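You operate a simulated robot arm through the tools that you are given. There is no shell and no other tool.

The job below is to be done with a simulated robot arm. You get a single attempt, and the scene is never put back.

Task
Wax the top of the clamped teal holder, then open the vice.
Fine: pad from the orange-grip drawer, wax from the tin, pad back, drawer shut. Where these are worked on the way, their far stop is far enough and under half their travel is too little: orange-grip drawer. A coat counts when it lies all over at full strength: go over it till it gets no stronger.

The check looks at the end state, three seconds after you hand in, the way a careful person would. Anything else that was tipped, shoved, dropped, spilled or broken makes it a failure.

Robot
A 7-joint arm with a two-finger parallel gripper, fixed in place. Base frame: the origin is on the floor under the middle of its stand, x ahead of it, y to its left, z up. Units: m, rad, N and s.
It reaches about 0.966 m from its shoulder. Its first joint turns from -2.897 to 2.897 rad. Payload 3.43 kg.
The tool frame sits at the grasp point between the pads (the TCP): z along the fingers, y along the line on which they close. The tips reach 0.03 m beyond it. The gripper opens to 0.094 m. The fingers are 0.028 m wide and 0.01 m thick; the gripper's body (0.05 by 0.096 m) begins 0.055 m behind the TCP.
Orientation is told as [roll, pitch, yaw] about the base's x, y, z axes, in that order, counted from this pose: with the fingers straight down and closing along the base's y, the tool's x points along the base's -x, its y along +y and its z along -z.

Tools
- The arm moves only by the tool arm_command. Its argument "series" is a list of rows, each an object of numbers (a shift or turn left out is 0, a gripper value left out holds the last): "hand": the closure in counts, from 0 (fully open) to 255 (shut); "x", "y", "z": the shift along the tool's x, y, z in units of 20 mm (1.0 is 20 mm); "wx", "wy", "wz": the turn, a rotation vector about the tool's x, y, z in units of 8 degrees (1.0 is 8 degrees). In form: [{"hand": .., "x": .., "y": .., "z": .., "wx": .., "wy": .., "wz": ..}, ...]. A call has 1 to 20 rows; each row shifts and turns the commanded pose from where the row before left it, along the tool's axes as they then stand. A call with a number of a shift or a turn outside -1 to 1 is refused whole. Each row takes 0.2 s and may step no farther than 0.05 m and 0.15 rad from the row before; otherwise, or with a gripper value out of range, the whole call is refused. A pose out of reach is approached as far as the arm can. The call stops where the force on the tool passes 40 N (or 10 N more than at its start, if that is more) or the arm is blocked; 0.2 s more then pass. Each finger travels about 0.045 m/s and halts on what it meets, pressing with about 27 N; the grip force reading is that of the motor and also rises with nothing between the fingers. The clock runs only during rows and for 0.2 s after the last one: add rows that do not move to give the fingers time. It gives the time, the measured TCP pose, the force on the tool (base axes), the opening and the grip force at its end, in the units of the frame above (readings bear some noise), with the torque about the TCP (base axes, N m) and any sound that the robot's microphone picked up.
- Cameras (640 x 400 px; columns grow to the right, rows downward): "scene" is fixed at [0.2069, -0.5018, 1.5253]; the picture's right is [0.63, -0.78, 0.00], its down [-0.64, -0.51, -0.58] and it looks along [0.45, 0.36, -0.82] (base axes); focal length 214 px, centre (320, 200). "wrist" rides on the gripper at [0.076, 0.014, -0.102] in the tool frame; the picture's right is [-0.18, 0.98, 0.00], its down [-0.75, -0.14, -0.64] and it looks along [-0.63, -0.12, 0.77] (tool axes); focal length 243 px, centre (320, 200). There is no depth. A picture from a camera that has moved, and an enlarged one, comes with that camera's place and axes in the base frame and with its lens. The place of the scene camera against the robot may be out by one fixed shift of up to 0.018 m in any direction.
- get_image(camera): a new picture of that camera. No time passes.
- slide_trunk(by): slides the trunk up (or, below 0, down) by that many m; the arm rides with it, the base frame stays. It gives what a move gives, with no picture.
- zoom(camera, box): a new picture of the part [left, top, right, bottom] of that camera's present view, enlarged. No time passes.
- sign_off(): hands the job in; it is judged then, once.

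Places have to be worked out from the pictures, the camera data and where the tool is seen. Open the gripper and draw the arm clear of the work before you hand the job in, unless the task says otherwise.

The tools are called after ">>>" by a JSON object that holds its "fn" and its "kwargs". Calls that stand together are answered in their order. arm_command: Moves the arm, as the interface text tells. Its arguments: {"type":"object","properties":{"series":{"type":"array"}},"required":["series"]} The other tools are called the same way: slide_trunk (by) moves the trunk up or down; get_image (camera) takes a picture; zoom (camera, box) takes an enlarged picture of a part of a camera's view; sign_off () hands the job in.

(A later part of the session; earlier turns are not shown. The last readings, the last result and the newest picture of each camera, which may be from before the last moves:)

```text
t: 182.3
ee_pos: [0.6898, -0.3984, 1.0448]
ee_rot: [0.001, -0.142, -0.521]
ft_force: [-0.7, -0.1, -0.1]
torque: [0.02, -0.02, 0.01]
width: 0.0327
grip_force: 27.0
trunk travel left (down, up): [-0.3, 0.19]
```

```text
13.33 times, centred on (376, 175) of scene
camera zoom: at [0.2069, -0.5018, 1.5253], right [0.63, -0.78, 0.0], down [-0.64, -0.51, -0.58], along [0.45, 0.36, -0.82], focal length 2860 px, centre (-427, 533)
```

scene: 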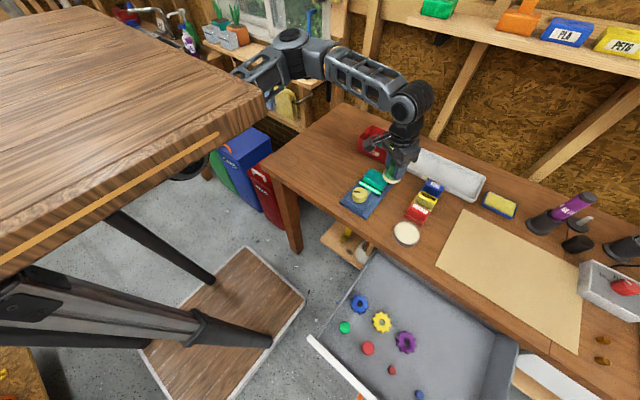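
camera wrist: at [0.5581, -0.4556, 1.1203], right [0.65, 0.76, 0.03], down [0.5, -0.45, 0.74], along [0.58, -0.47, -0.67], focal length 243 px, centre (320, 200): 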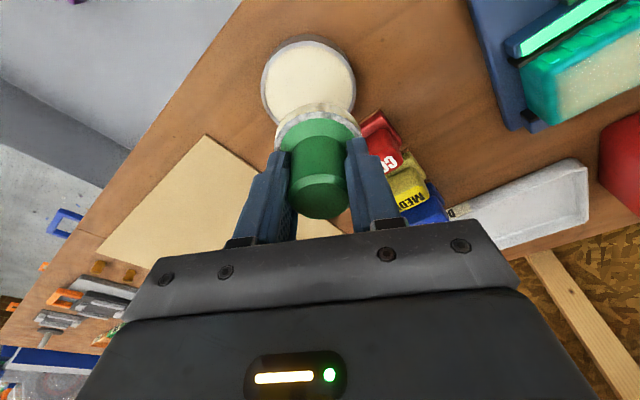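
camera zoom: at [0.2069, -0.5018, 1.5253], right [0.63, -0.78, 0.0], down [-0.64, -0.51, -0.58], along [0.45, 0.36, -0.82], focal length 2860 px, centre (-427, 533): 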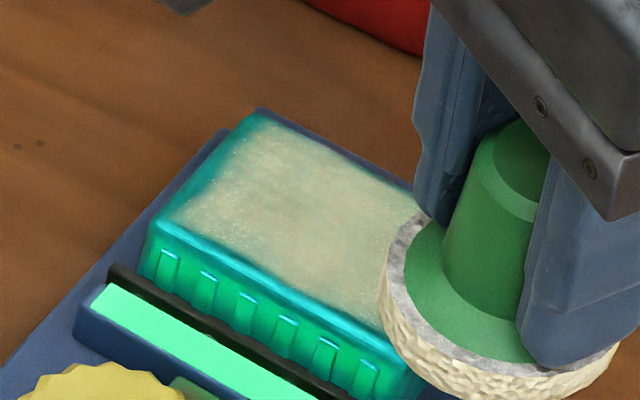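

The coat is unchanged after the reloaded pass, so it is at full strength. Now I carry the pad back: rise and move toward the drawer, then turn the hand back to the yaw used for picking.

>>> {"fn": "arm_command", "kwargs": {"series": [{"x": 0.196, "y": -0.963, "z": -0.2515}, {"x": 0.196, "y": -0.963, "z": -0.2515}, {"x": 0.196, "y": -0.963, "z": -0.2515}, {"x": 0.196, "y": -0.963, "z": -0.2515}, {"x": 0.196, "y": -0.963, "z": -0.2515}, {"x": 0.196, "y": -0.963, "z": -0.2515}, {"x": 0.196, "y": -0.963, "z": -0.2515}, {"x": 0.196, "y": -0.963, "z": -0.2515}, {"x": 0.196, "y": -0.963, "z": -0.2515}, {"x": 0.196, "y": -0.963, "z": -0.2515}, {"x": 0.196, "y": -0.963, "z": -0.2515}, {"x": 0.196, "y": -0.963, "z": -0.2515}, {"x": 0.196, "y": -0.963, "z": -0.2515}, {"x": 0.196, "y": -0.963, "z": -0.2515}, {}]}}

>>> {"fn": "arm_command", "kwargs": {"series": [{"wx": 0.14, "wz": 0.99}, {"wx": 0.14, "wz": 0.99}, {"wx": 0.14, "wz": 0.99}, {"wx": 0.14, "wz": 0.99}, {"wx": 0.14, "wz": 0.99}, {"wx": 0.14, "wz": 0.99}, {"wx": 0.14, "wz": 0.99}, {"wx": 0.07, "wz": 0.495}, {}]}}

>>> {"fn": "get_image", "kwargs": {"camera": "wrist"}}

>>> {"fn": "get_image", "kwargs": {"camera": "scene"}}

```text
t: 185.5
ee_pos: [0.499, -0.6017, 1.1072]
ee_rot: [0.001, -0.142, -0.523]
ft_force: [0.3, -0.2, -0.8]
torque: [-0.02, 0.0, 0.01]
width: 0.0328
grip_force: 27.5
trunk travel left (down, up): [-0.3, 0.19]
```

```text
t: 187.5
ee_pos: [0.4995, -0.6014, 1.1064]
ee_rot: [0.0, -0.141, -1.57]
ft_force: [-0.2, 1.0, -0.7]
torque: [-0.01, 0.02, 0.0]
width: 0.0328
grip_force: 26.9
trunk travel left (down, up): [-0.3, 0.19]
```

```text
taken
camera wrist: at [0.5147, -0.5095, 1.198], right [0.98, -0.18, 0.03], down [-0.14, -0.66, 0.74], along [-0.12, -0.73, -0.67], focal length 243 px, centre (320, 200)
```

wrist: 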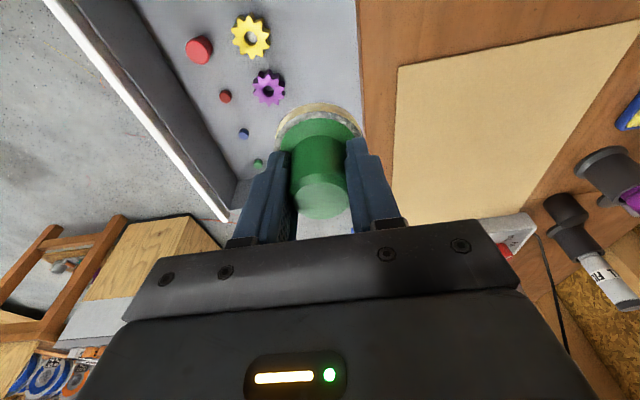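

```text
taken
```

scene: 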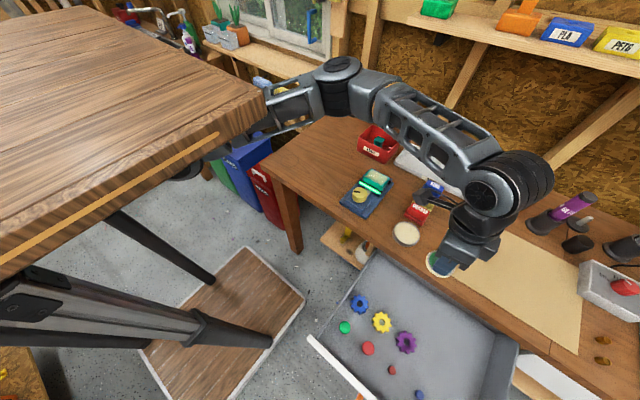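

I move above the drawer place at (0.401, −0.72), then lower the trunk by 0.12 m as before.

>>> {"fn": "arm_command", "kwargs": {"series": [{"x": -0.982, "y": -0.82, "z": 0.139}, {"x": -0.982, "y": -0.82, "z": 0.139}, {"x": -0.982, "y": -0.82, "z": 0.139}, {"x": -0.982, "y": -0.82, "z": 0.139}, {"x": -0.982, "y": -0.82, "z": 0.139}, {"x": -0.982, "y": -0.82, "z": 0.139}, {}]}}

>>> {"fn": "slide_trunk", "kwargs": {"by": -0.12}}

>>> {"fn": "get_image", "kwargs": {"camera": "wrist"}}

```text
t: 189.1
ee_pos: [0.4028, -0.7211, 1.1068]
ee_rot: [0.0, -0.141, -1.57]
ft_force: [-0.2, -0.3, 0.5]
torque: [0.0, 0.0, 0.0]
width: 0.0329
grip_force: 27.1
trunk travel left (down, up): [-0.3, 0.19]
```

```text
t: 190.6
ee_pos: [0.4017, -0.7201, 0.9866]
ee_rot: [-0.001, -0.141, -1.569]
ft_force: [0.8, 0.3, -0.5]
torque: [0.01, 0.02, 0.03]
width: 0.0329
grip_force: 26.6
trunk travel left (down, up): [-0.18, 0.31]
```

```text
taken
camera wrist: at [0.4167, -0.6291, 1.0782], right [0.98, -0.18, 0.03], down [-0.14, -0.66, 0.74], along [-0.12, -0.73, -0.67], focal length 243 px, centre (320, 200)
```

wrist: 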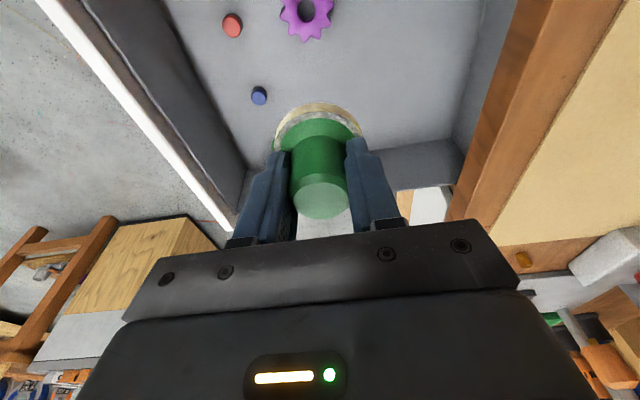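

I lower the pad along the same path back toward its spot in the drawer.

>>> {"fn": "arm_command", "kwargs": {"series": [{"x": -0.073, "z": 0.882}, {"x": -0.073, "z": 0.882}, {"x": -0.073, "z": 0.882}, {"x": -0.073, "z": 0.882}, {"x": -0.073, "z": 0.882}, {"x": -0.073, "z": 0.882}, {"x": -0.073, "z": 0.882}, {"x": -0.073, "z": 0.882}, {"x": -0.073, "z": 0.882}, {"x": -0.073, "z": 0.882}, {}]}}

>>> {"fn": "get_image", "kwargs": {"camera": "wrist"}}

```text
t: 193.0
ee_pos: [0.4008, -0.7615, 0.8141]
ee_rot: [0.0, -0.142, -1.569]
ft_force: [0.4, 0.3, -1.5]
torque: [-0.01, 0.05, -0.01]
width: 0.033
grip_force: 26.3
trunk travel left (down, up): [-0.18, 0.31]
```

```text
taken
camera wrist: at [0.4168, -0.6691, 0.9062], right [0.98, -0.18, 0.03], down [-0.14, -0.66, 0.74], along [-0.12, -0.73, -0.67], focal length 243 px, centre (320, 200)
```

wrist: 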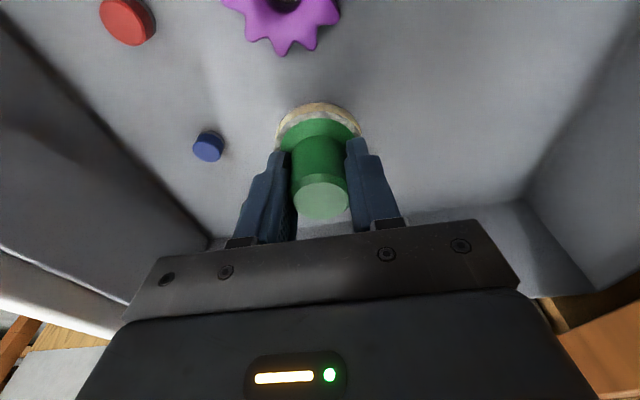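

The spot beneath is clear. I lower the last ~20 mm in small steps until I feel the drawer floor.

>>> {"fn": "arm_command", "kwargs": {"series": [{"x": 0.042, "z": 0.3}, {"x": 0.042, "z": 0.3}, {"x": 0.035, "z": 0.25}, {}]}}

>>> {"fn": "arm_command", "kwargs": {"series": [{"x": 0.011, "z": 0.08}, {}]}}

>>> {"fn": "arm_command", "kwargs": {"series": [{"x": 0.011, "z": 0.08}, {}]}}

```text
t: 194.0
ee_pos: [0.4014, -0.7601, 0.7974]
ee_rot: [0.001, -0.142, -1.57]
ft_force: [0.5, 0.8, 0.6]
torque: [0.01, 0.03, 0.0]
width: 0.0328
grip_force: 27.1
trunk travel left (down, up): [-0.18, 0.31]
```

```text
t: 194.6
ee_pos: [0.4018, -0.7607, 0.7956]
ee_rot: [0.001, -0.141, -1.569]
ft_force: [-0.2, 0.0, -0.9]
torque: [0.02, -0.03, 0.0]
width: 0.0326
grip_force: 27.1
trunk travel left (down, up): [-0.18, 0.31]
```

```text
t: 195.2
ee_pos: [0.4016, -0.7598, 0.7928]
ee_rot: [0.001, -0.14, -1.568]
ft_force: [-0.1, 0.1, 0.5]
torque: [-0.06, 0.02, -0.02]
width: 0.033
grip_force: 27.0
trunk travel left (down, up): [-0.18, 0.31]
```

>>> {"fn": "arm_command", "kwargs": {"series": [{"x": 0.006, "z": 0.04}, {}]}}

>>> {"fn": "arm_command", "kwargs": {"series": [{"x": 0.006, "z": 0.04}, {}]}}

```text
t: 195.8
ee_pos: [0.4016, -0.7588, 0.7935]
ee_rot: [-0.001, -0.142, -1.57]
ft_force: [0.2, -0.8, -0.3]
torque: [-0.01, 0.03, -0.02]
width: 0.033
grip_force: 26.7
trunk travel left (down, up): [-0.18, 0.31]
```

```text
t: 196.4
ee_pos: [0.401, -0.7591, 0.7925]
ee_rot: [-0.002, -0.143, -1.57]
ft_force: [-0.9, -0.4, -0.8]
torque: [0.0, 0.0, 0.0]
width: 0.0326
grip_force: 26.9
trunk travel left (down, up): [-0.18, 0.31]
```

>>> {"fn": "arm_command", "kwargs": {"series": [{"x": 0.007, "z": 0.05}, {}]}}

>>> {"fn": "arm_command", "kwargs": {"series": [{"x": 0.007, "z": 0.05}, {}]}}

```text
t: 197.0
ee_pos: [0.401, -0.7604, 0.7921]
ee_rot: [0.0, -0.141, -1.57]
ft_force: [0.4, -0.2, -0.9]
torque: [0.01, 0.01, -0.03]
width: 0.0329
grip_force: 27.0
trunk travel left (down, up): [-0.18, 0.31]
```

```text
t: 197.6
ee_pos: [0.401, -0.7596, 0.7914]
ee_rot: [0.0, -0.141, -1.569]
ft_force: [-0.2, -0.1, -0.4]
torque: [-0.01, 0.01, -0.01]
width: 0.0327
grip_force: 26.8
trunk travel left (down, up): [-0.18, 0.31]
```

No floor contact yet (the pad may sit slightly higher in the grip). I continue in 1 mm steps.

>>> {"fn": "arm_command", "kwargs": {"series": [{"x": 0.007, "z": 0.05}, {}]}}

>>> {"fn": "arm_command", "kwargs": {"series": [{"x": 0.007, "z": 0.05}, {}]}}

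>>> {"fn": "zoom", "kwargs": {"camera": "wrist", "box": [220, 60, 420, 240]}}

```text
t: 198.2
ee_pos: [0.4012, -0.7603, 0.7898]
ee_rot: [0.001, -0.142, -1.569]
ft_force: [0.0, -0.2, -0.8]
torque: [0.01, 0.0, 0.03]
width: 0.0328
grip_force: 27.1
trunk travel left (down, up): [-0.18, 0.31]
```

```text
t: 198.8
ee_pos: [0.4012, -0.7603, 0.7891]
ee_rot: [0.001, -0.143, -1.567]
ft_force: [-0.2, 0.4, -0.7]
torque: [0.01, -0.01, -0.03]
width: 0.0325
grip_force: 27.1
trunk travel left (down, up): [-0.18, 0.31]
```

```text
2.22 times, centred on (320, 150) of wrist
camera zoom: at [0.4168, -0.6689, 0.8801], right [0.98, -0.18, 0.03], down [-0.14, -0.66, 0.74], along [-0.12, -0.73, -0.67], focal length 539 px, centre (320, 311)
```

zoom: 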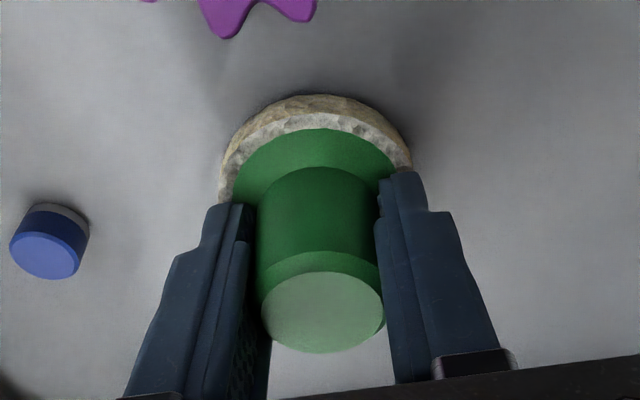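

The pad indeed sits ~5 mm higher in the grip than at pickup. I continue down to the floor.

>>> {"fn": "arm_command", "kwargs": {"series": [{"x": 0.007, "z": 0.05}, {}]}}

>>> {"fn": "arm_command", "kwargs": {"series": [{"x": 0.007, "z": 0.05}, {}]}}

>>> {"fn": "arm_command", "kwargs": {"series": [{"x": 0.007, "z": 0.05}, {}]}}

```text
t: 199.4
ee_pos: [0.4011, -0.7604, 0.7873]
ee_rot: [0.001, -0.141, -1.569]
ft_force: [-0.3, -0.3, -0.2]
torque: [-0.03, 0.01, 0.01]
width: 0.0328
grip_force: 27.4
trunk travel left (down, up): [-0.18, 0.31]
```

```text
t: 200.0
ee_pos: [0.4007, -0.7605, 0.7868]
ee_rot: [0.0, -0.142, -1.568]
ft_force: [0.1, -0.7, -0.3]
torque: [0.0, -0.02, 0.01]
width: 0.0329
grip_force: 27.3
trunk travel left (down, up): [-0.18, 0.31]
```

```text
t: 200.6
ee_pos: [0.4018, -0.7601, 0.7856]
ee_rot: [0.001, -0.141, -1.568]
ft_force: [0.1, -0.1, 0.1]
torque: [0.0, -0.02, -0.02]
width: 0.0329
grip_force: 27.3
trunk travel left (down, up): [-0.18, 0.31]
```

>>> {"fn": "arm_command", "kwargs": {"series": [{"x": 0.007, "z": 0.05}, {}]}}

>>> {"fn": "arm_command", "kwargs": {"series": [{"x": 0.007, "z": 0.05}, {}]}}

>>> {"fn": "arm_command", "kwargs": {"series": [{"x": 0.007, "z": 0.05}, {}]}}

```text
t: 201.2
ee_pos: [0.4012, -0.7603, 0.7845]
ee_rot: [-0.001, -0.142, -1.569]
ft_force: [-0.1, -0.6, -0.2]
torque: [0.0, 0.0, -0.01]
width: 0.0326
grip_force: 27.1
trunk travel left (down, up): [-0.18, 0.31]
```

```text
t: 201.8
ee_pos: [0.4026, -0.7606, 0.7848]
ee_rot: [0.0, -0.142, -1.568]
ft_force: [0.7, 1.0, 5.6]
torque: [0.19, 0.0, -0.02]
width: 0.0326
grip_force: 27.1
trunk travel left (down, up): [-0.18, 0.31]
```

```text
t: 202.4
ee_pos: [0.401, -0.7605, 0.7844]
ee_rot: [0.0, -0.142, -1.569]
ft_force: [0.8, -0.2, 13.0]
torque: [0.31, 0.04, -0.01]
width: 0.0327
grip_force: 26.8
trunk travel left (down, up): [-0.18, 0.31]
```

Floor contact at 13 N. I ease off 0.5 mm, open the gripper and rise straight up.

>>> {"fn": "arm_command", "kwargs": {"series": [{"x": -0.004, "z": -0.03}, {"hand": 0}, {"hand": 0}, {"hand": 0}, {"hand": 0}, {"hand": 0}, {}]}}

>>> {"fn": "get_image", "kwargs": {"camera": "wrist"}}

```text
t: 204.0
ee_pos: [0.4017, -0.7604, 0.7822]
ee_rot: [0.0, -0.141, -1.568]
ft_force: [-0.5, -0.9, 0.6]
torque: [-0.01, 0.0, -0.03]
width: 0.0942
grip_force: 0.1
trunk travel left (down, up): [-0.18, 0.31]
```

```text
taken
camera wrist: at [0.4167, -0.6692, 0.8746], right [0.98, -0.18, 0.03], down [-0.14, -0.66, 0.74], along [-0.12, -0.73, -0.67], focal length 243 px, centre (320, 200)
```

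wrist: 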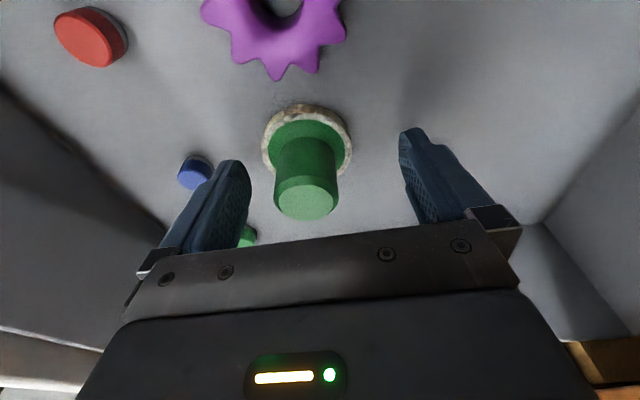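

The pad stands upright in its old place. I rise straight up out of the drawer.

>>> {"fn": "arm_command", "kwargs": {"series": [{"x": -0.07, "z": -0.5}, {"x": -0.14, "z": -0.99}, {"x": -0.14, "z": -0.99}, {"x": -0.14, "z": -0.99}, {"x": 0.11, "z": -0.99}, {"x": 0.11, "z": -0.99}, {"x": 0.11, "z": -0.99}, {"x": 0.11, "z": -0.99}, {"x": 0.11, "z": -0.99}, {"x": 0.11, "z": -0.99}, {}]}}

>>> {"fn": "slide_trunk", "kwargs": {"by": 0.12}}

>>> {"fn": "get_image", "kwargs": {"camera": "wrist"}}

>>> {"fn": "get_image", "kwargs": {"camera": "scene"}}

```text
t: 206.4
ee_pos: [0.4016, -0.7307, 0.9694]
ee_rot: [0.001, -0.141, -1.569]
ft_force: [0.0, 0.7, 0.1]
torque: [0.03, -0.02, -0.03]
width: 0.0938
grip_force: 0.0
trunk travel left (down, up): [-0.18, 0.31]
```

```text
t: 207.9
ee_pos: [0.4037, -0.7308, 1.0895]
ee_rot: [0.002, -0.141, -1.569]
ft_force: [0.1, 0.1, 0.2]
torque: [0.01, 0.02, -0.01]
width: 0.0941
grip_force: 0.1
trunk travel left (down, up): [-0.3, 0.19]
```

```text
taken
camera wrist: at [0.4173, -0.6394, 1.1803], right [0.98, -0.18, 0.03], down [-0.14, -0.66, 0.74], along [-0.12, -0.73, -0.67], focal length 243 px, centre (320, 200)
```

wrist: 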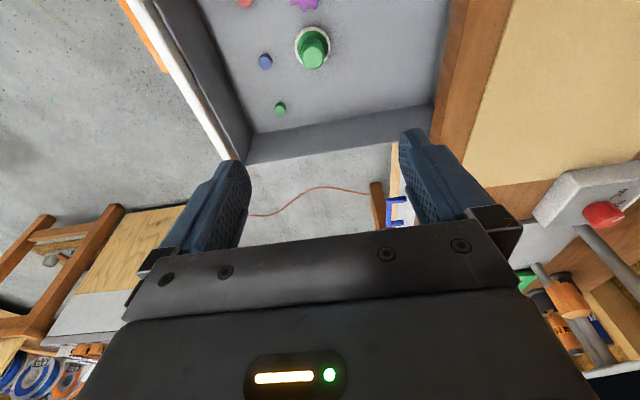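

```text
taken
```

scene: 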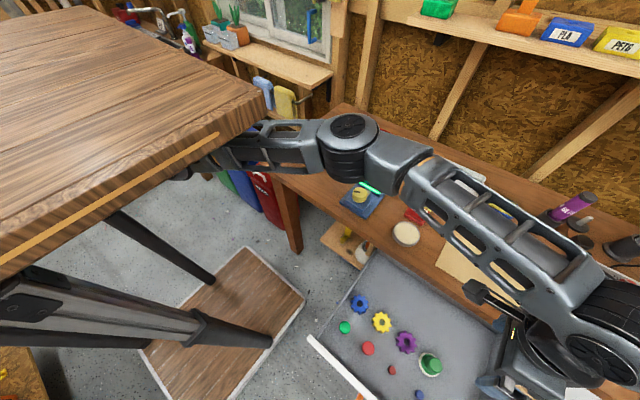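

The pad is safely in the drawer. I remove the tilt, close the fingers and move to in front of the orange grip at x≈0.13, y≈−0.683.

>>> {"fn": "arm_command", "kwargs": {"series": [{"wy": 0.5, "hand": 255}, {"wy": 0.5}, {"y": -0.98, "x": 0.173}, {"y": -0.98, "x": 0.173}, {"y": -0.98, "x": 0.173}, {"y": -0.98, "x": 0.173}, {"y": -0.98, "x": 0.173}, {"y": -0.98, "x": 0.173}, {"y": -0.98, "x": 0.173}, {"y": -0.98, "x": 0.173}, {"y": -0.98, "x": 0.173}, {"y": -0.98, "x": 0.173}, {"y": -0.98, "x": 0.173}, {"y": -0.98, "x": 0.173}, {"y": -0.98, "x": 0.173}, {"y": -0.98, "x": 0.173}, {}]}}

>>> {"fn": "get_image", "kwargs": {"camera": "wrist"}}

>>> {"fn": "get_image", "kwargs": {"camera": "scene"}}

```text
t: 211.5
ee_pos: [0.1273, -0.6823, 1.09]
ee_rot: [0.001, -0.002, -1.568]
ft_force: [0.3, 0.1, -0.7]
torque: [-0.01, -0.01, 0.03]
width: 0.0003
grip_force: 27.1
trunk travel left (down, up): [-0.3, 0.19]
```

```text
taken
camera wrist: at [0.1429, -0.6047, 1.1925], right [0.98, -0.18, 0.0], down [-0.14, -0.75, 0.64], along [-0.12, -0.63, -0.77], focal length 243 px, centre (320, 200)
```

wrist: 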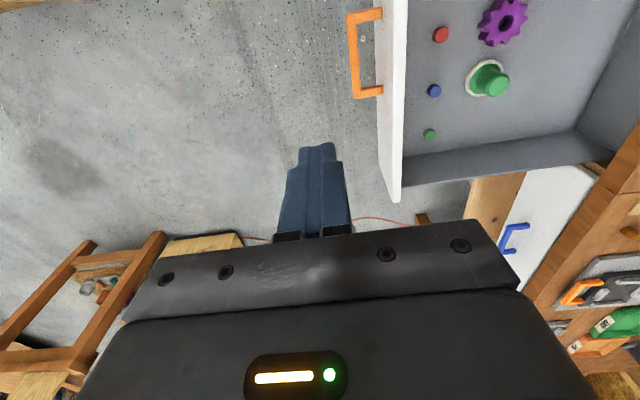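

```text
taken
```

scene: 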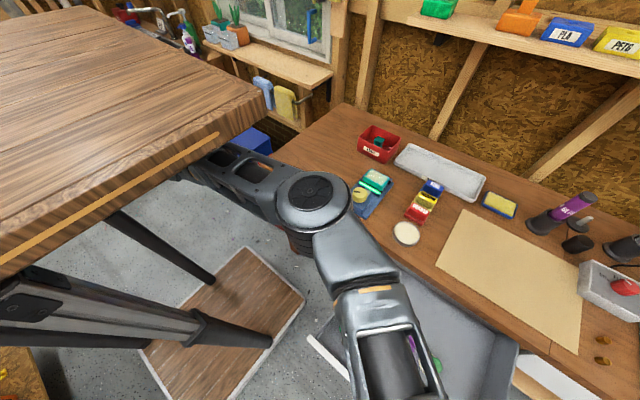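

The bar's outer edge is at x≈0.175; my closed fingers end at x≈0.137. I lower to bar height (z≈0.788).

>>> {"fn": "arm_command", "kwargs": {"series": [{"z": 1}, {"z": 1}, {"z": 1}, {"z": 1}, {"z": 1}, {"z": 1}, {"z": 1}, {"z": 1}, {"z": 1}, {"z": 1}, {"z": 1}, {"z": 1}, {"z": 1}, {"z": 1}, {"z": 1}, {"z": 0.1}, {}]}}

>>> {"fn": "get_image", "kwargs": {"camera": "wrist"}}

```text
t: 215.1
ee_pos: [0.1275, -0.6826, 0.7868]
ee_rot: [0.0, 0.0, -1.571]
ft_force: [-1.0, -0.4, 0.2]
torque: [0.0, -0.04, 0.03]
width: 0.0
grip_force: 26.7
trunk travel left (down, up): [-0.3, 0.19]
```

```text
taken
camera wrist: at [0.1434, -0.6047, 0.8895], right [0.98, -0.18, 0.0], down [-0.14, -0.75, 0.64], along [-0.12, -0.63, -0.77], focal length 243 px, centre (320, 200)
```

wrist: 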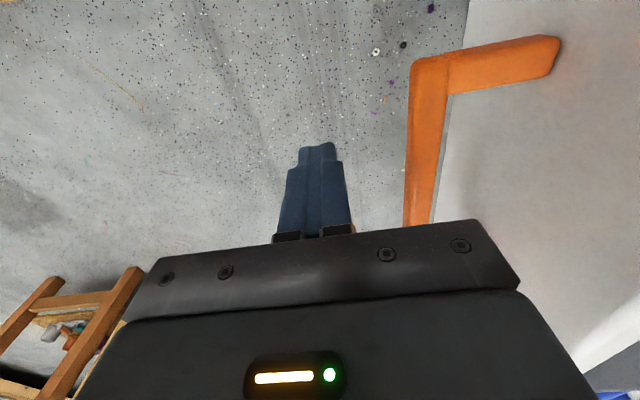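

Fingers are at bar height in front of the grip. I push the drawer gently toward +x.

>>> {"fn": "arm_command", "kwargs": {"series": [{"y": 0.4}, {"y": 0.4}, {"y": 0.4}, {"y": 0.2}, {"y": 0.2}, {"y": 0.2}, {"y": 0.3}, {"y": 0.4}, {"y": 0.4}, {"y": 0.4}, {"y": 0.4}, {"y": 0.4}, {"y": 0.4}, {"y": 0.4}, {"y": 0.4}, {"y": 0.4}, {"y": 0.4}, {"y": 0.4}, {"y": 0.4}, {}]}}

>>> {"fn": "get_image", "kwargs": {"camera": "wrist"}}

>>> {"fn": "get_image", "kwargs": {"camera": "scene"}}

```text
t: 219.3
ee_pos: [0.2663, -0.6834, 0.7868]
ee_rot: [0.001, -0.002, -1.569]
ft_force: [0.1, -0.9, -0.5]
torque: [-0.01, -0.03, 0.01]
width: 0.0
grip_force: 26.8
trunk travel left (down, up): [-0.3, 0.19]
```

```text
taken
camera wrist: at [0.2807, -0.6048, 0.89], right [0.98, -0.18, 0.0], down [-0.14, -0.75, 0.64], along [-0.12, -0.63, -0.77], focal length 243 px, centre (320, 200)
```

wrist: 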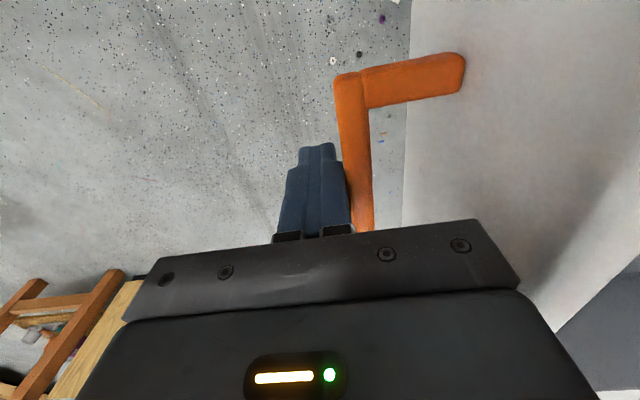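

```text
taken
```

scene: 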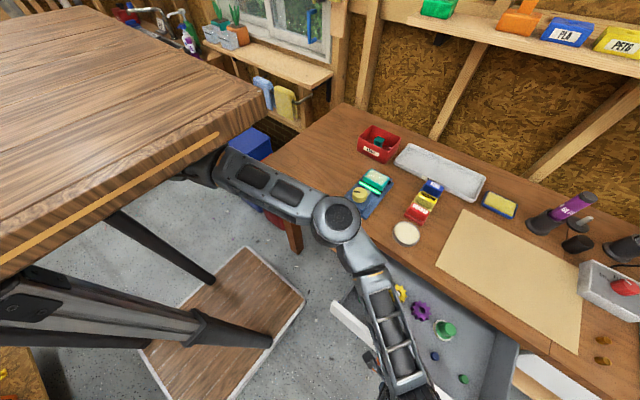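

The drawer is moving in smoothly and the contents are staying put. I keep pushing.

>>> {"fn": "arm_command", "kwargs": {"series": [{"y": 0.4}, {"y": 0.4}, {"y": 0.4}, {"y": 0.4}, {"y": 0.4}, {"y": 0.4}, {"y": 0.4}, {"y": 0.4}, {"y": 0.4}, {"y": 0.4}, {"y": 0.4}, {"y": 0.4}, {"y": 0.4}, {"y": 0.4}, {"y": 0.4}, {"y": 0.4}, {"y": 0.4}, {"y": 0.4}, {"y": 0.4}, {}]}}

>>> {"fn": "get_image", "kwargs": {"camera": "scene"}}

```text
t: 223.5
ee_pos: [0.4185, -0.6811, 0.7878]
ee_rot: [0.0, -0.002, -1.57]
ft_force: [-0.2, -0.4, -1.1]
torque: [0.0, -0.01, -0.03]
width: 0.0001
grip_force: 26.7
trunk travel left (down, up): [-0.3, 0.19]
```

```text
taken
```

scene: 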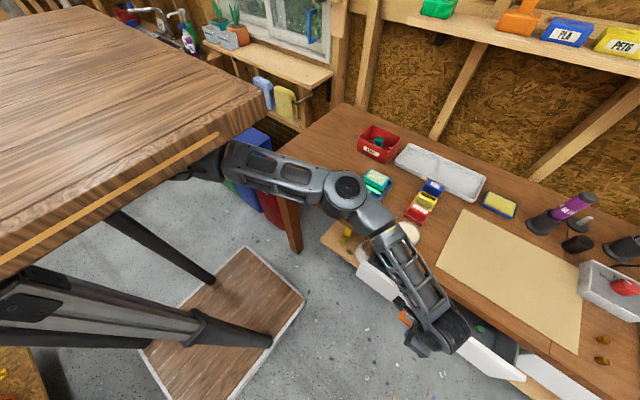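

About 80 mm remain. I push on, slower near the end, until the stop is felt.

>>> {"fn": "arm_command", "kwargs": {"series": [{"y": 0.4}, {"y": 0.4}, {"y": 0.4}, {"y": 0.4}, {"y": 0.4}, {"y": 0.4}, {"y": 0.4}, {"y": 0.3}, {"y": 0.2}, {"y": 0.2}, {"y": 0.2}, {"y": 0.2}, {"y": 0.1}, {"y": 0.1}, {}]}}

>>> {"fn": "get_image", "kwargs": {"camera": "wrist"}}

>>> {"fn": "get_image", "kwargs": {"camera": "scene"}}

```text
t: 226.8
ee_pos: [0.4921, -0.6804, 0.7865]
ee_rot: [-0.009, 0.0, -1.577]
ft_force: [-7.3, 0.6, 1.8]
torque: [-0.01, -0.1, 0.16]
width: 0.0
grip_force: 26.9
trunk travel left (down, up): [-0.3, 0.19]
stopped in row 15: the force on the tool passed its limit at 41 N (the readings are from after the stop); the commanded pose is now the measured one
```

```text
taken
camera wrist: at [0.5097, -0.6048, 0.8896], right [0.98, -0.19, -0.01], down [-0.14, -0.75, 0.64], along [-0.13, -0.63, -0.77], focal length 243 px, centre (320, 200)
```

wrist: 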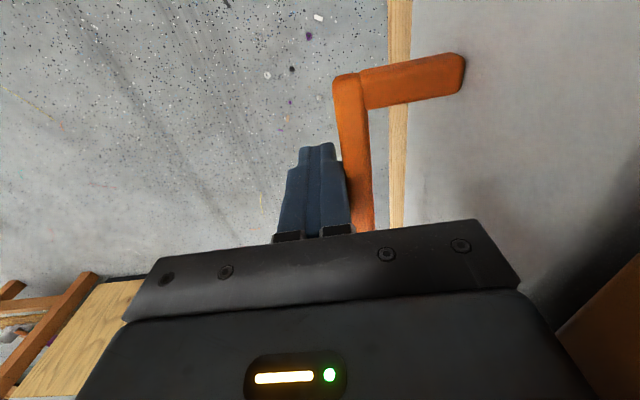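

```text
taken
```

scene: 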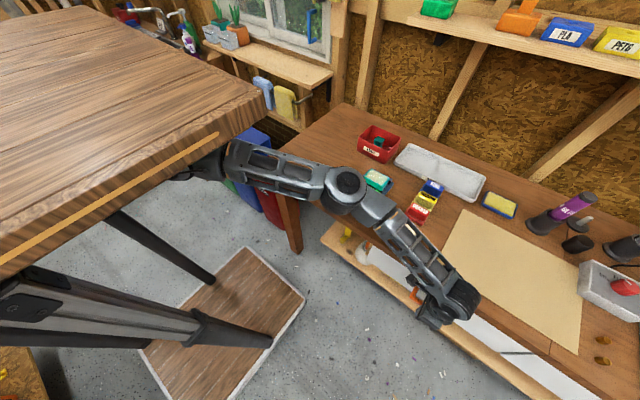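

The drawer hit its closed stop (41 N) and the handle geometry matches the initial closed view within a pixel. I back off, rise, and move toward the vice knob.

>>> {"fn": "arm_command", "kwargs": {"series": [{"y": -0.4}, {"y": -0.4}, {"z": -1}, {"z": -1}, {"z": -1}, {"z": -1}, {"z": -1}, {"z": -1}, {"z": -1}, {"z": -1}, {"z": -1}, {"z": -1}, {"z": -1}, {"z": -1}, {"z": -1}, {"z": -1}, {"z": -1}, {}]}}

>>> {"fn": "arm_command", "kwargs": {"series": [{"x": 1, "y": 0.43, "hand": 0}, {"x": 1, "y": 0.43}, {"x": 1, "y": 0.43}, {"x": 1, "y": 0.43}, {"x": 1, "y": 0.43}, {"x": 1, "y": 0.43}, {"x": 1, "y": 0.43}, {"x": 1, "y": 0.43}, {"x": 1, "y": 0.43}, {"x": 1, "y": 0.43}, {"x": 1, "y": 0.43}, {"x": 1, "y": 0.43}, {"x": 1, "y": 0.43}, {"x": 1, "y": 0.43}, {"x": 1, "y": 0.43}, {"x": 1, "y": 0.43}, {}]}}

>>> {"fn": "get_image", "kwargs": {"camera": "wrist"}}

>>> {"fn": "get_image", "kwargs": {"camera": "scene"}}

```text
t: 230.6
ee_pos: [0.4811, -0.6825, 1.0872]
ee_rot: [-0.007, -0.001, -1.574]
ft_force: [-0.1, -0.9, -0.2]
torque: [0.03, -0.02, 0.02]
width: 0.0
grip_force: 26.4
trunk travel left (down, up): [-0.3, 0.19]
```

```text
t: 234.2
ee_pos: [0.6185, -0.3622, 1.0861]
ee_rot: [-0.007, 0.001, -1.573]
ft_force: [-0.1, -0.7, 0.2]
torque: [0.05, 0.02, -0.02]
width: 0.094
grip_force: 0.1
trunk travel left (down, up): [-0.3, 0.19]
```

```text
taken
camera wrist: at [0.6347, -0.2845, 1.1887], right [0.98, -0.19, -0.01], down [-0.14, -0.75, 0.64], along [-0.13, -0.63, -0.77], focal length 243 px, centre (320, 200)
```

wrist: 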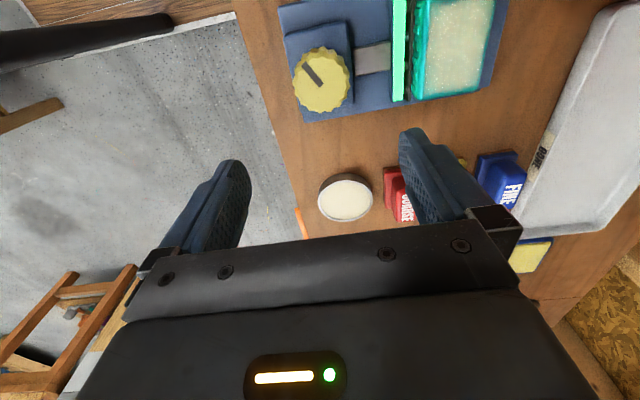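

```text
taken
```

scene: 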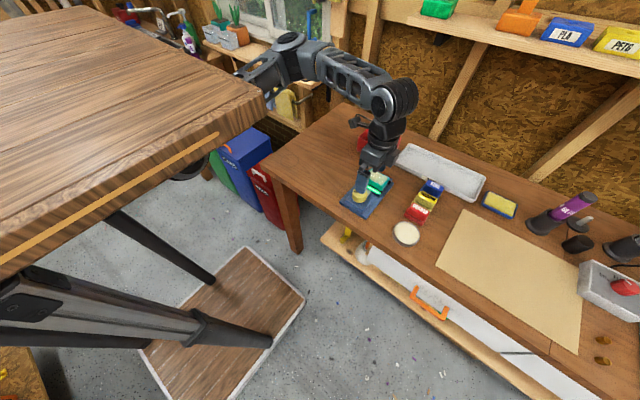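

The drawer shows closed and the coat looks full from this side. I zoom on the knob and jaw.

>>> {"fn": "zoom", "kwargs": {"camera": "wrist", "box": [265, 0, 515, 130]}}

>>> {"fn": "zoom", "kwargs": {"camera": "scene", "box": [400, 270, 480, 330]}}

```text
2.56 times, centred on (390, 65) of wrist
camera zoom: at [0.6347, -0.2845, 1.1887], right [0.98, -0.19, -0.01], down [-0.14, -0.75, 0.64], along [-0.13, -0.63, -0.77], focal length 621 px, centre (141, 546)
```

zoom: 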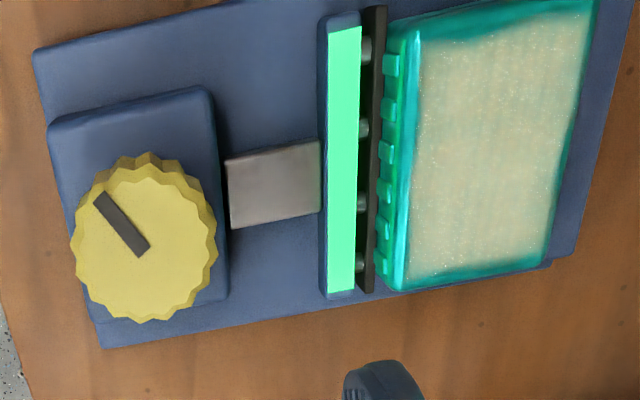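

```text
6.67 times, centred on (440, 300) of scene
camera zoom: at [0.2069, -0.5018, 1.5253], right [0.63, -0.78, 0.0], down [-0.64, -0.51, -0.58], along [0.45, 0.36, -0.82], focal length 1430 px, centre (-480, -467)
```

zoom: 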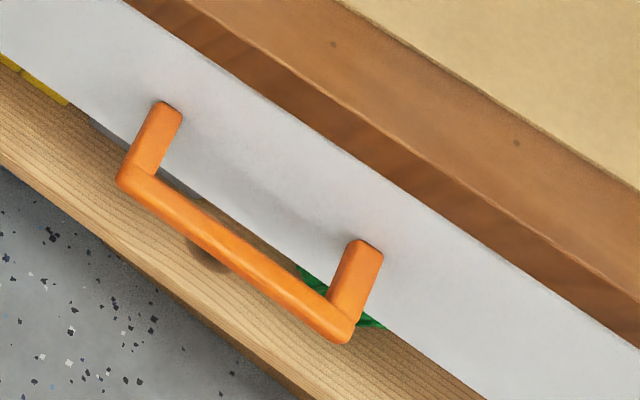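

The knob centre triangulates to (0.624, −0.340), top z≈0.96, ~50 mm wide. I move above it with the fingers partly closed (≈70 mm) and check.

>>> {"fn": "arm_command", "kwargs": {"series": [{"y": 0.14, "x": 0.555, "hand": 65}, {"y": 0.135, "x": 0.555}, {"z": 0.9}, {"z": 0.9}, {}]}}

>>> {"fn": "get_image", "kwargs": {"camera": "wrist"}}

>>> {"fn": "zoom", "kwargs": {"camera": "scene", "box": [325, 150, 421, 210]}}

```text
t: 235.4
ee_pos: [0.624, -0.341, 1.0492]
ee_rot: [-0.008, 0.0, -1.574]
ft_force: [-0.1, 0.5, 0.2]
torque: [0.01, 0.03, 0.02]
width: 0.0701
grip_force: 0.1
trunk travel left (down, up): [-0.3, 0.19]
```

```text
taken
camera wrist: at [0.6408, -0.2628, 1.1519], right [0.98, -0.19, -0.01], down [-0.14, -0.75, 0.64], along [-0.12, -0.63, -0.77], focal length 243 px, centre (320, 200)
```

wrist: 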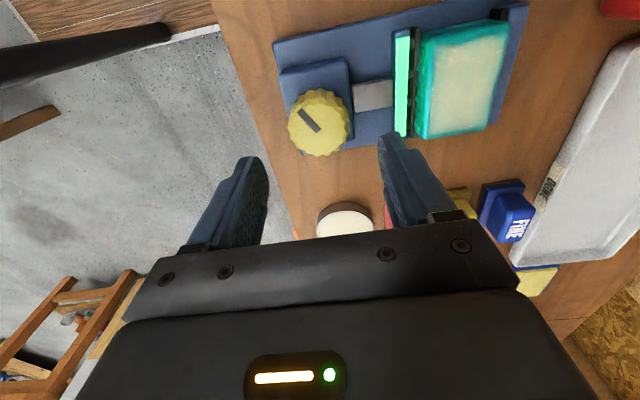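

```text
6.67 times, centred on (373, 180) of scene
camera zoom: at [0.2069, -0.5018, 1.5253], right [0.63, -0.78, 0.0], down [-0.64, -0.51, -0.58], along [0.45, 0.36, -0.82], focal length 1430 px, centre (-33, 333)
```

zoom: 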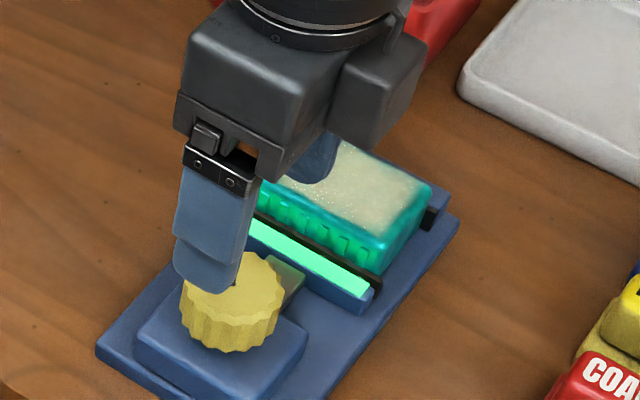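

The alignment over the knob is good. I descend so that the fingertips straddle the knob (TCP z≈0.98).

>>> {"fn": "arm_command", "kwargs": {"series": [{"z": 0.7}, {"z": 0.7}, {"z": 0.7}, {"z": 0.7}, {"z": 0.65}, {}]}}

>>> {"fn": "get_image", "kwargs": {"camera": "wrist"}}

>>> {"fn": "zoom", "kwargs": {"camera": "scene", "box": [325, 150, 421, 210]}}

```text
t: 236.8
ee_pos: [0.6247, -0.3392, 0.981]
ee_rot: [-0.008, -0.004, -1.574]
ft_force: [0.7, 0.4, 0.7]
torque: [0.01, 0.02, -0.01]
width: 0.0701
grip_force: 0.0
trunk travel left (down, up): [-0.3, 0.19]
```

```text
taken
camera wrist: at [0.6406, -0.2623, 1.0837], right [0.98, -0.19, -0.01], down [-0.14, -0.75, 0.64], along [-0.12, -0.63, -0.77], focal length 243 px, centre (320, 200)
```

wrist: 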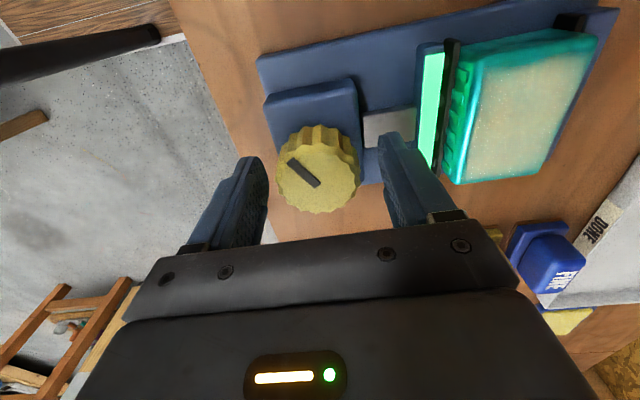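

```text
6.67 times, centred on (373, 180) of scene
camera zoom: at [0.2069, -0.5018, 1.5253], right [0.63, -0.78, 0.0], down [-0.64, -0.51, -0.58], along [0.45, 0.36, -0.82], focal length 1430 px, centre (-33, 333)
```

zoom: 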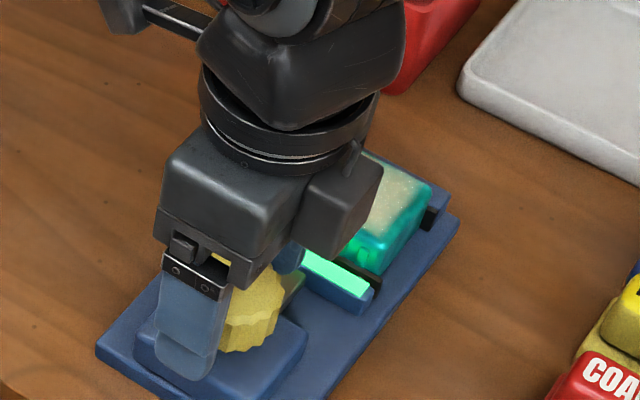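

Fingertips now overlap the knob's upper part. I close the grip on it.

>>> {"fn": "arm_command", "kwargs": {"series": [{"z": 0.2}, {"hand": 255}, {"hand": 255}, {"hand": 255}, {"hand": 255}, {}]}}

>>> {"fn": "get_image", "kwargs": {"camera": "wrist"}}

```text
t: 238.2
ee_pos: [0.6231, -0.34, 0.9751]
ee_rot: [-0.007, 0.0, -1.575]
ft_force: [-15.0, 1.4, -4.2]
torque: [0.02, -0.63, -0.11]
width: 0.0482
grip_force: 45.2
trunk travel left (down, up): [-0.3, 0.19]
```

```text
taken
camera wrist: at [0.6396, -0.2625, 1.0795], right [0.98, -0.19, -0.01], down [-0.14, -0.75, 0.64], along [-0.13, -0.63, -0.77], focal length 243 px, centre (320, 200)
```

wrist: 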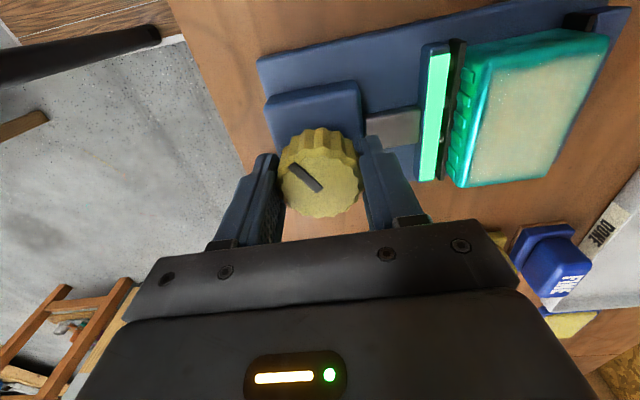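

Gripped at 48 mm; a −15 N side force shows ~1 mm misalignment in x. I shift −x slightly to relieve it.

>>> {"fn": "arm_command", "kwargs": {"series": [{"y": -0.06}, {}]}}

```text
t: 238.8
ee_pos: [0.6228, -0.3405, 0.9763]
ee_rot: [-0.006, 0.001, -1.572]
ft_force: [-9.4, -0.2, -4.4]
torque: [0.48, -0.36, 0.13]
width: 0.048
grip_force: 44.9
trunk travel left (down, up): [-0.3, 0.19]
```

>>> {"fn": "arm_command", "kwargs": {"series": [{"y": -0.06}, {}]}}

```text
t: 239.4
ee_pos: [0.6234, -0.3396, 0.9758]
ee_rot: [-0.007, 0.0, -1.57]
ft_force: [2.9, 2.9, -3.9]
torque: [0.14, -0.34, 0.16]
width: 0.0479
grip_force: 45.0
trunk travel left (down, up): [-0.3, 0.19]
```

Side force is relieved. I try turning the knob counter-clockwise (seen from above) by 16° and watch torque and sound.

>>> {"fn": "arm_command", "kwargs": {"series": [{"wz": -0.5}, {"wz": -0.5}, {"wz": -0.5}, {"wz": -0.5}, {}]}}

>>> {"fn": "get_image", "kwargs": {"camera": "wrist"}}

>>> {"fn": "zoom", "kwargs": {"camera": "scene", "box": [325, 150, 421, 210]}}

```text
t: 240.6
ee_pos: [0.622, -0.3399, 0.9765]
ee_rot: [-0.007, 0.001, -1.292]
ft_force: [16.7, 5.2, 2.1]
torque: [-0.69, -1.28, -0.04]
width: 0.0474
grip_force: 44.6
trunk travel left (down, up): [-0.3, 0.19]
```

```text
taken
camera wrist: at [0.6173, -0.2613, 1.0796], right [1.0, 0.09, 0.0], down [0.07, -0.76, 0.64], along [0.06, -0.64, -0.77], focal length 243 px, centre (320, 200)
```

wrist: 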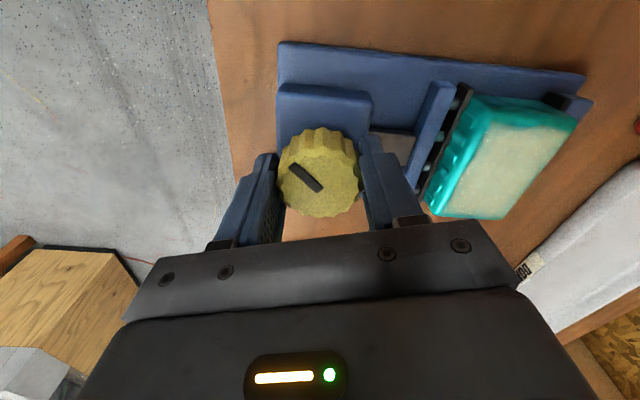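

```text
6.67 times, centred on (373, 180) of scene
camera zoom: at [0.2069, -0.5018, 1.5253], right [0.63, -0.78, 0.0], down [-0.64, -0.51, -0.58], along [0.45, 0.36, -0.82], focal length 1430 px, centre (-33, 333)
```

zoom: 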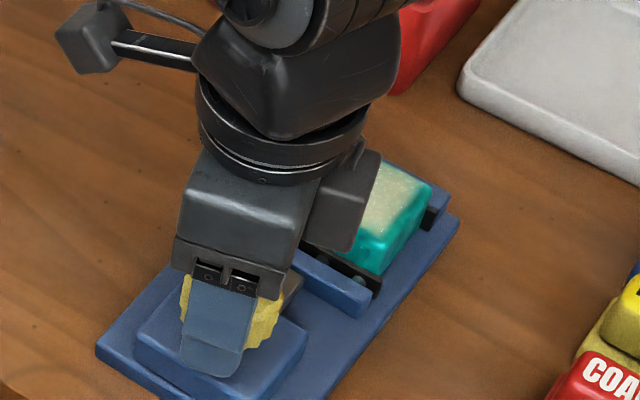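

The knob turned with the hand and the mint clamp light went out — counter-clockwise opens. I relieve the side force and keep turning in steps.

>>> {"fn": "arm_command", "kwargs": {"series": [{"y": 0.1}, {"wz": -0.5}, {"wz": -0.5}, {"wz": -0.5}, {"wz": -0.5}, {}]}}

>>> {"fn": "get_image", "kwargs": {"camera": "wrist"}}

```text
t: 242.0
ee_pos: [0.6216, -0.3396, 0.9771]
ee_rot: [-0.007, 0.002, -1.014]
ft_force: [1.5, -7.1, 10.4]
torque: [-0.73, -0.69, -0.09]
width: 0.0481
grip_force: 44.1
trunk travel left (down, up): [-0.3, 0.19]
```

```text
taken
camera wrist: at [0.5968, -0.2662, 1.0797], right [0.93, 0.36, -0.01], down [0.28, -0.71, 0.64], along [0.23, -0.6, -0.77], focal length 243 px, centre (320, 200)
```

wrist: 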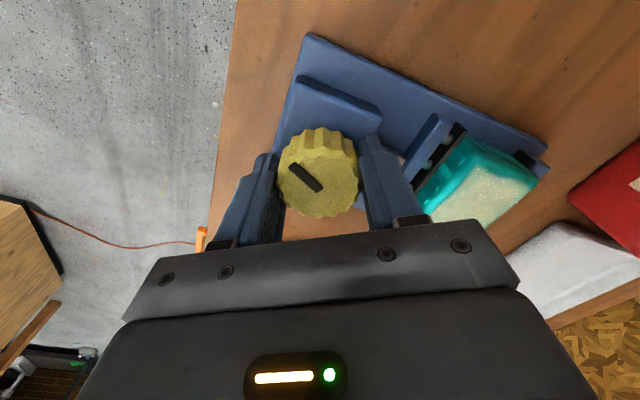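

Turning freely (32° so far). I continue another 32°.

>>> {"fn": "arm_command", "kwargs": {"series": [{"wz": -0.5}, {"wz": -0.5}, {"wz": -0.5}, {"wz": -0.5}, {"wz": -0.5}, {"wz": -0.5}, {"wz": -0.5}, {"wz": -0.5}, {}]}}

>>> {"fn": "get_image", "kwargs": {"camera": "wrist"}}

>>> {"fn": "zoom", "kwargs": {"camera": "scene", "box": [325, 150, 421, 210]}}

```text
t: 244.0
ee_pos: [0.6226, -0.3404, 0.9777]
ee_rot: [-0.005, 0.004, -0.455]
ft_force: [-10.7, -15.9, 4.4]
torque: [-0.34, -0.94, -0.01]
width: 0.0476
grip_force: 44.9
trunk travel left (down, up): [-0.3, 0.19]
```

```text
taken
camera wrist: at [0.5625, -0.2923, 1.08], right [0.6, 0.8, -0.01], down [0.62, -0.46, 0.64], along [0.51, -0.38, -0.77], focal length 243 px, centre (320, 200)
```

wrist: 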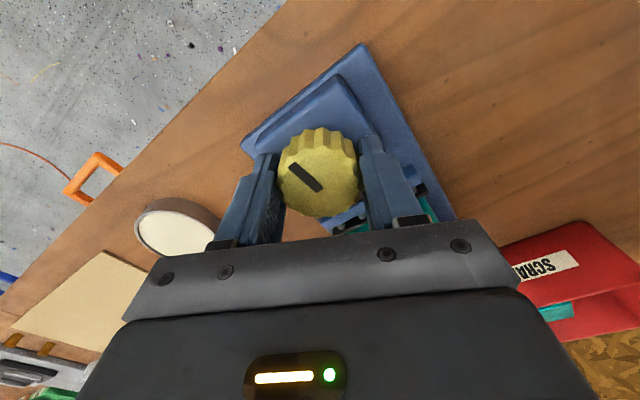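

```text
6.67 times, centred on (373, 180) of scene
camera zoom: at [0.2069, -0.5018, 1.5253], right [0.63, -0.78, 0.0], down [-0.64, -0.51, -0.58], along [0.45, 0.36, -0.82], focal length 1430 px, centre (-33, 333)
```

zoom: 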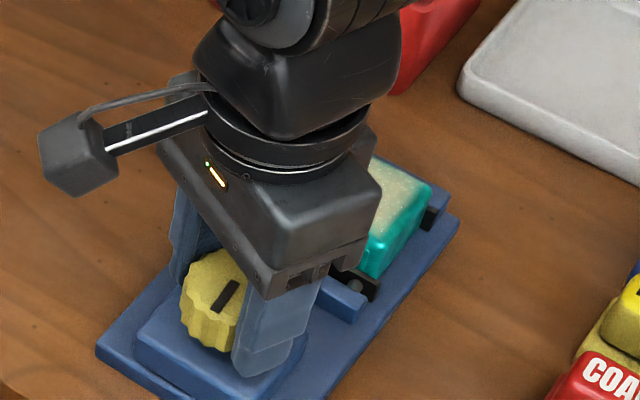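

64° turned; I relieve the side load and continue another 40°.

>>> {"fn": "arm_command", "kwargs": {"series": [{"y": -0.11}, {"wz": -0.5}, {"wz": -0.5}, {"wz": -0.5}, {"wz": -0.5}, {"wz": -0.5}, {"wz": -0.5}, {"wz": -0.5}, {"wz": -0.5}, {"wz": -0.5}, {"wz": -0.5}, {}]}}

>>> {"fn": "get_image", "kwargs": {"camera": "wrist"}}

>>> {"fn": "zoom", "kwargs": {"camera": "scene", "box": [325, 150, 421, 210]}}

```text
t: 246.6
ee_pos: [0.623, -0.3412, 0.9772]
ee_rot: [0.002, 0.005, 0.244]
ft_force: [4.6, 24.9, 3.4]
torque: [-0.73, 0.19, 0.02]
width: 0.048
grip_force: 44.9
trunk travel left (down, up): [-0.3, 0.19]
```

```text
taken
camera wrist: at [0.5472, -0.3436, 1.0801], right [-0.06, 1.0, 0.0], down [0.77, 0.04, 0.64], along [0.64, 0.04, -0.77], focal length 243 px, centre (320, 200)
```

wrist: 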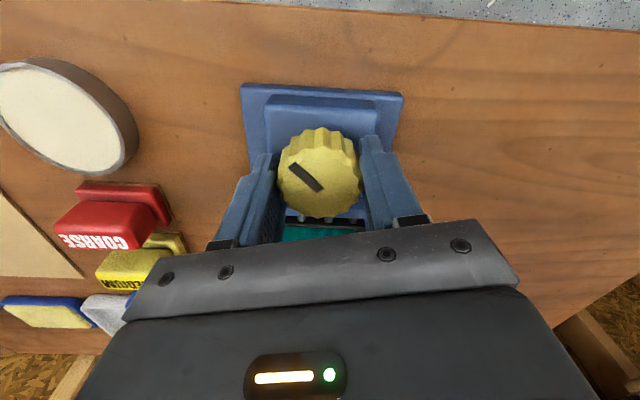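

```text
6.67 times, centred on (373, 180) of scene
camera zoom: at [0.2069, -0.5018, 1.5253], right [0.63, -0.78, 0.0], down [-0.64, -0.51, -0.58], along [0.45, 0.36, -0.82], focal length 1430 px, centre (-33, 333)
```

zoom: 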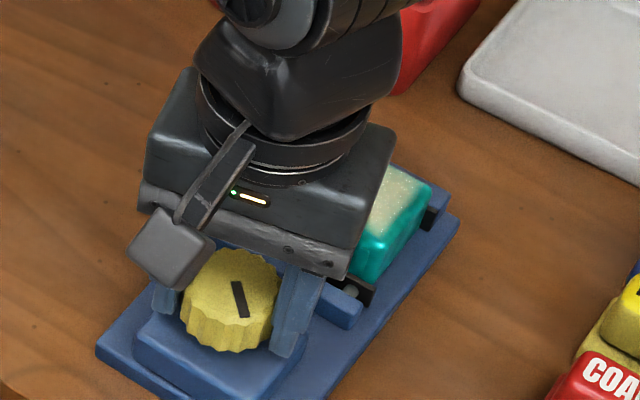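

104° turned, still free. I relieve the side load and continue.

>>> {"fn": "arm_command", "kwargs": {"series": [{"y": 0.13}, {"wz": -0.5}, {"wz": -0.5}, {"wz": -0.5}, {"wz": -0.5}, {"wz": -0.5}, {"wz": -0.5}, {"wz": -0.5}, {"wz": -0.5}, {"wz": -0.5}, {"wz": -0.5}, {}]}}

>>> {"fn": "get_image", "kwargs": {"camera": "wrist"}}

>>> {"fn": "zoom", "kwargs": {"camera": "scene", "box": [325, 150, 421, 210]}}

```text
t: 249.2
ee_pos: [0.6231, -0.34, 0.9765]
ee_rot: [0.004, 0.006, 0.942]
ft_force: [17.4, -29.0, -0.4]
torque: [-1.49, -0.21, -0.11]
width: 0.0478
grip_force: 44.9
trunk travel left (down, up): [-0.3, 0.19]
```

```text
taken
camera wrist: at [0.5681, -0.392, 1.0801], right [-0.69, 0.73, 0.0], down [0.56, 0.53, 0.64], along [0.46, 0.44, -0.77], focal length 243 px, centre (320, 200)
```

wrist: 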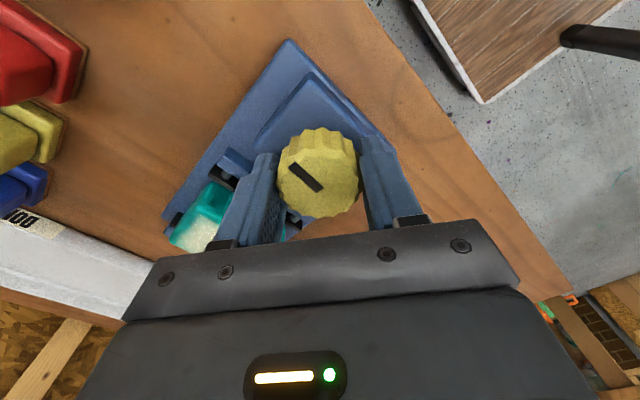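

```text
6.67 times, centred on (373, 180) of scene
camera zoom: at [0.2069, -0.5018, 1.5253], right [0.63, -0.78, 0.0], down [-0.64, -0.51, -0.58], along [0.45, 0.36, -0.82], focal length 1430 px, centre (-33, 333)
```

zoom: 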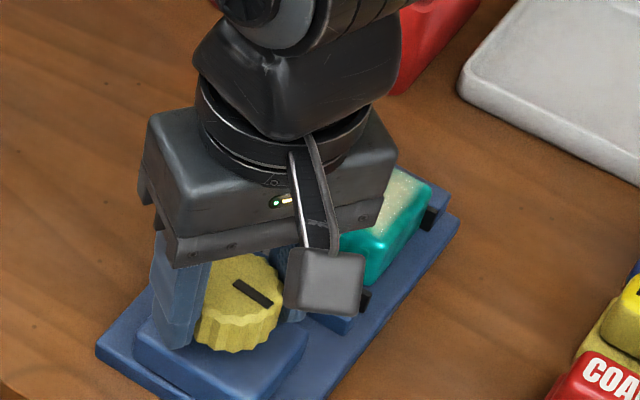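

144° turned; I zoom to see the jaw before continuing.

>>> {"fn": "zoom", "kwargs": {"camera": "wrist", "box": [150, 120, 320, 260]}}

>>> {"fn": "zoom", "kwargs": {"camera": "scene", "box": [350, 155, 410, 205]}}

```text
2.86 times, centred on (235, 190) of wrist
camera zoom: at [0.5681, -0.392, 1.0801], right [-0.69, 0.73, 0.0], down [0.56, 0.53, 0.64], along [0.46, 0.44, -0.77], focal length 693 px, centre (563, 229)
```

zoom: 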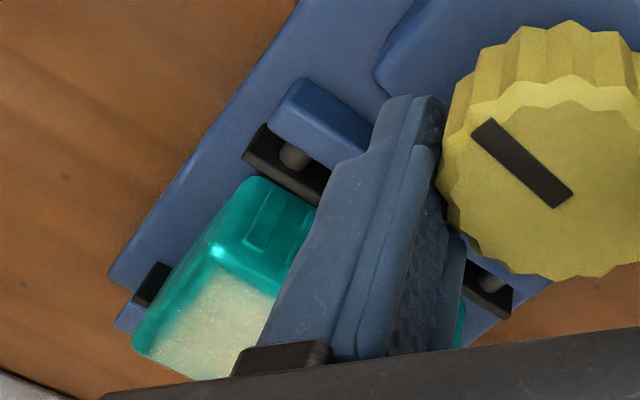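

```text
8.00 times, centred on (380, 180) of scene
camera zoom: at [0.2069, -0.5018, 1.5253], right [0.63, -0.78, 0.0], down [-0.64, -0.51, -0.58], along [0.45, 0.36, -0.82], focal length 1716 px, centre (-160, 360)
```

zoom: 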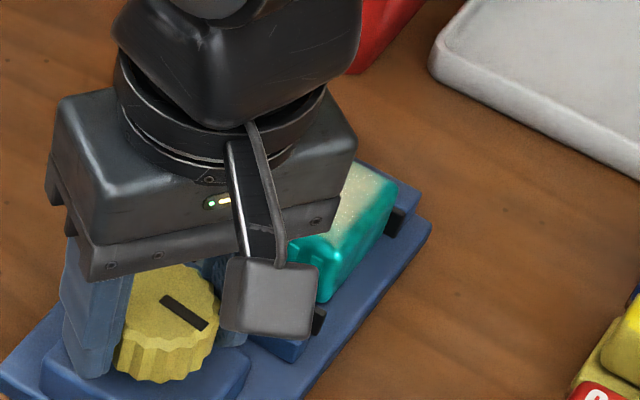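

The jaw has been retracting but is still near the holder. I relieve the load and keep turning.

>>> {"fn": "arm_command", "kwargs": {"series": [{"y": -0.1}, {}]}}

```text
t: 249.8
ee_pos: [0.6231, -0.3419, 0.9766]
ee_rot: [0.007, 0.003, 0.938]
ft_force: [2.9, -16.5, 5.2]
torque: [-0.97, -0.98, -0.09]
width: 0.0481
grip_force: 45.2
trunk travel left (down, up): [-0.3, 0.19]
```

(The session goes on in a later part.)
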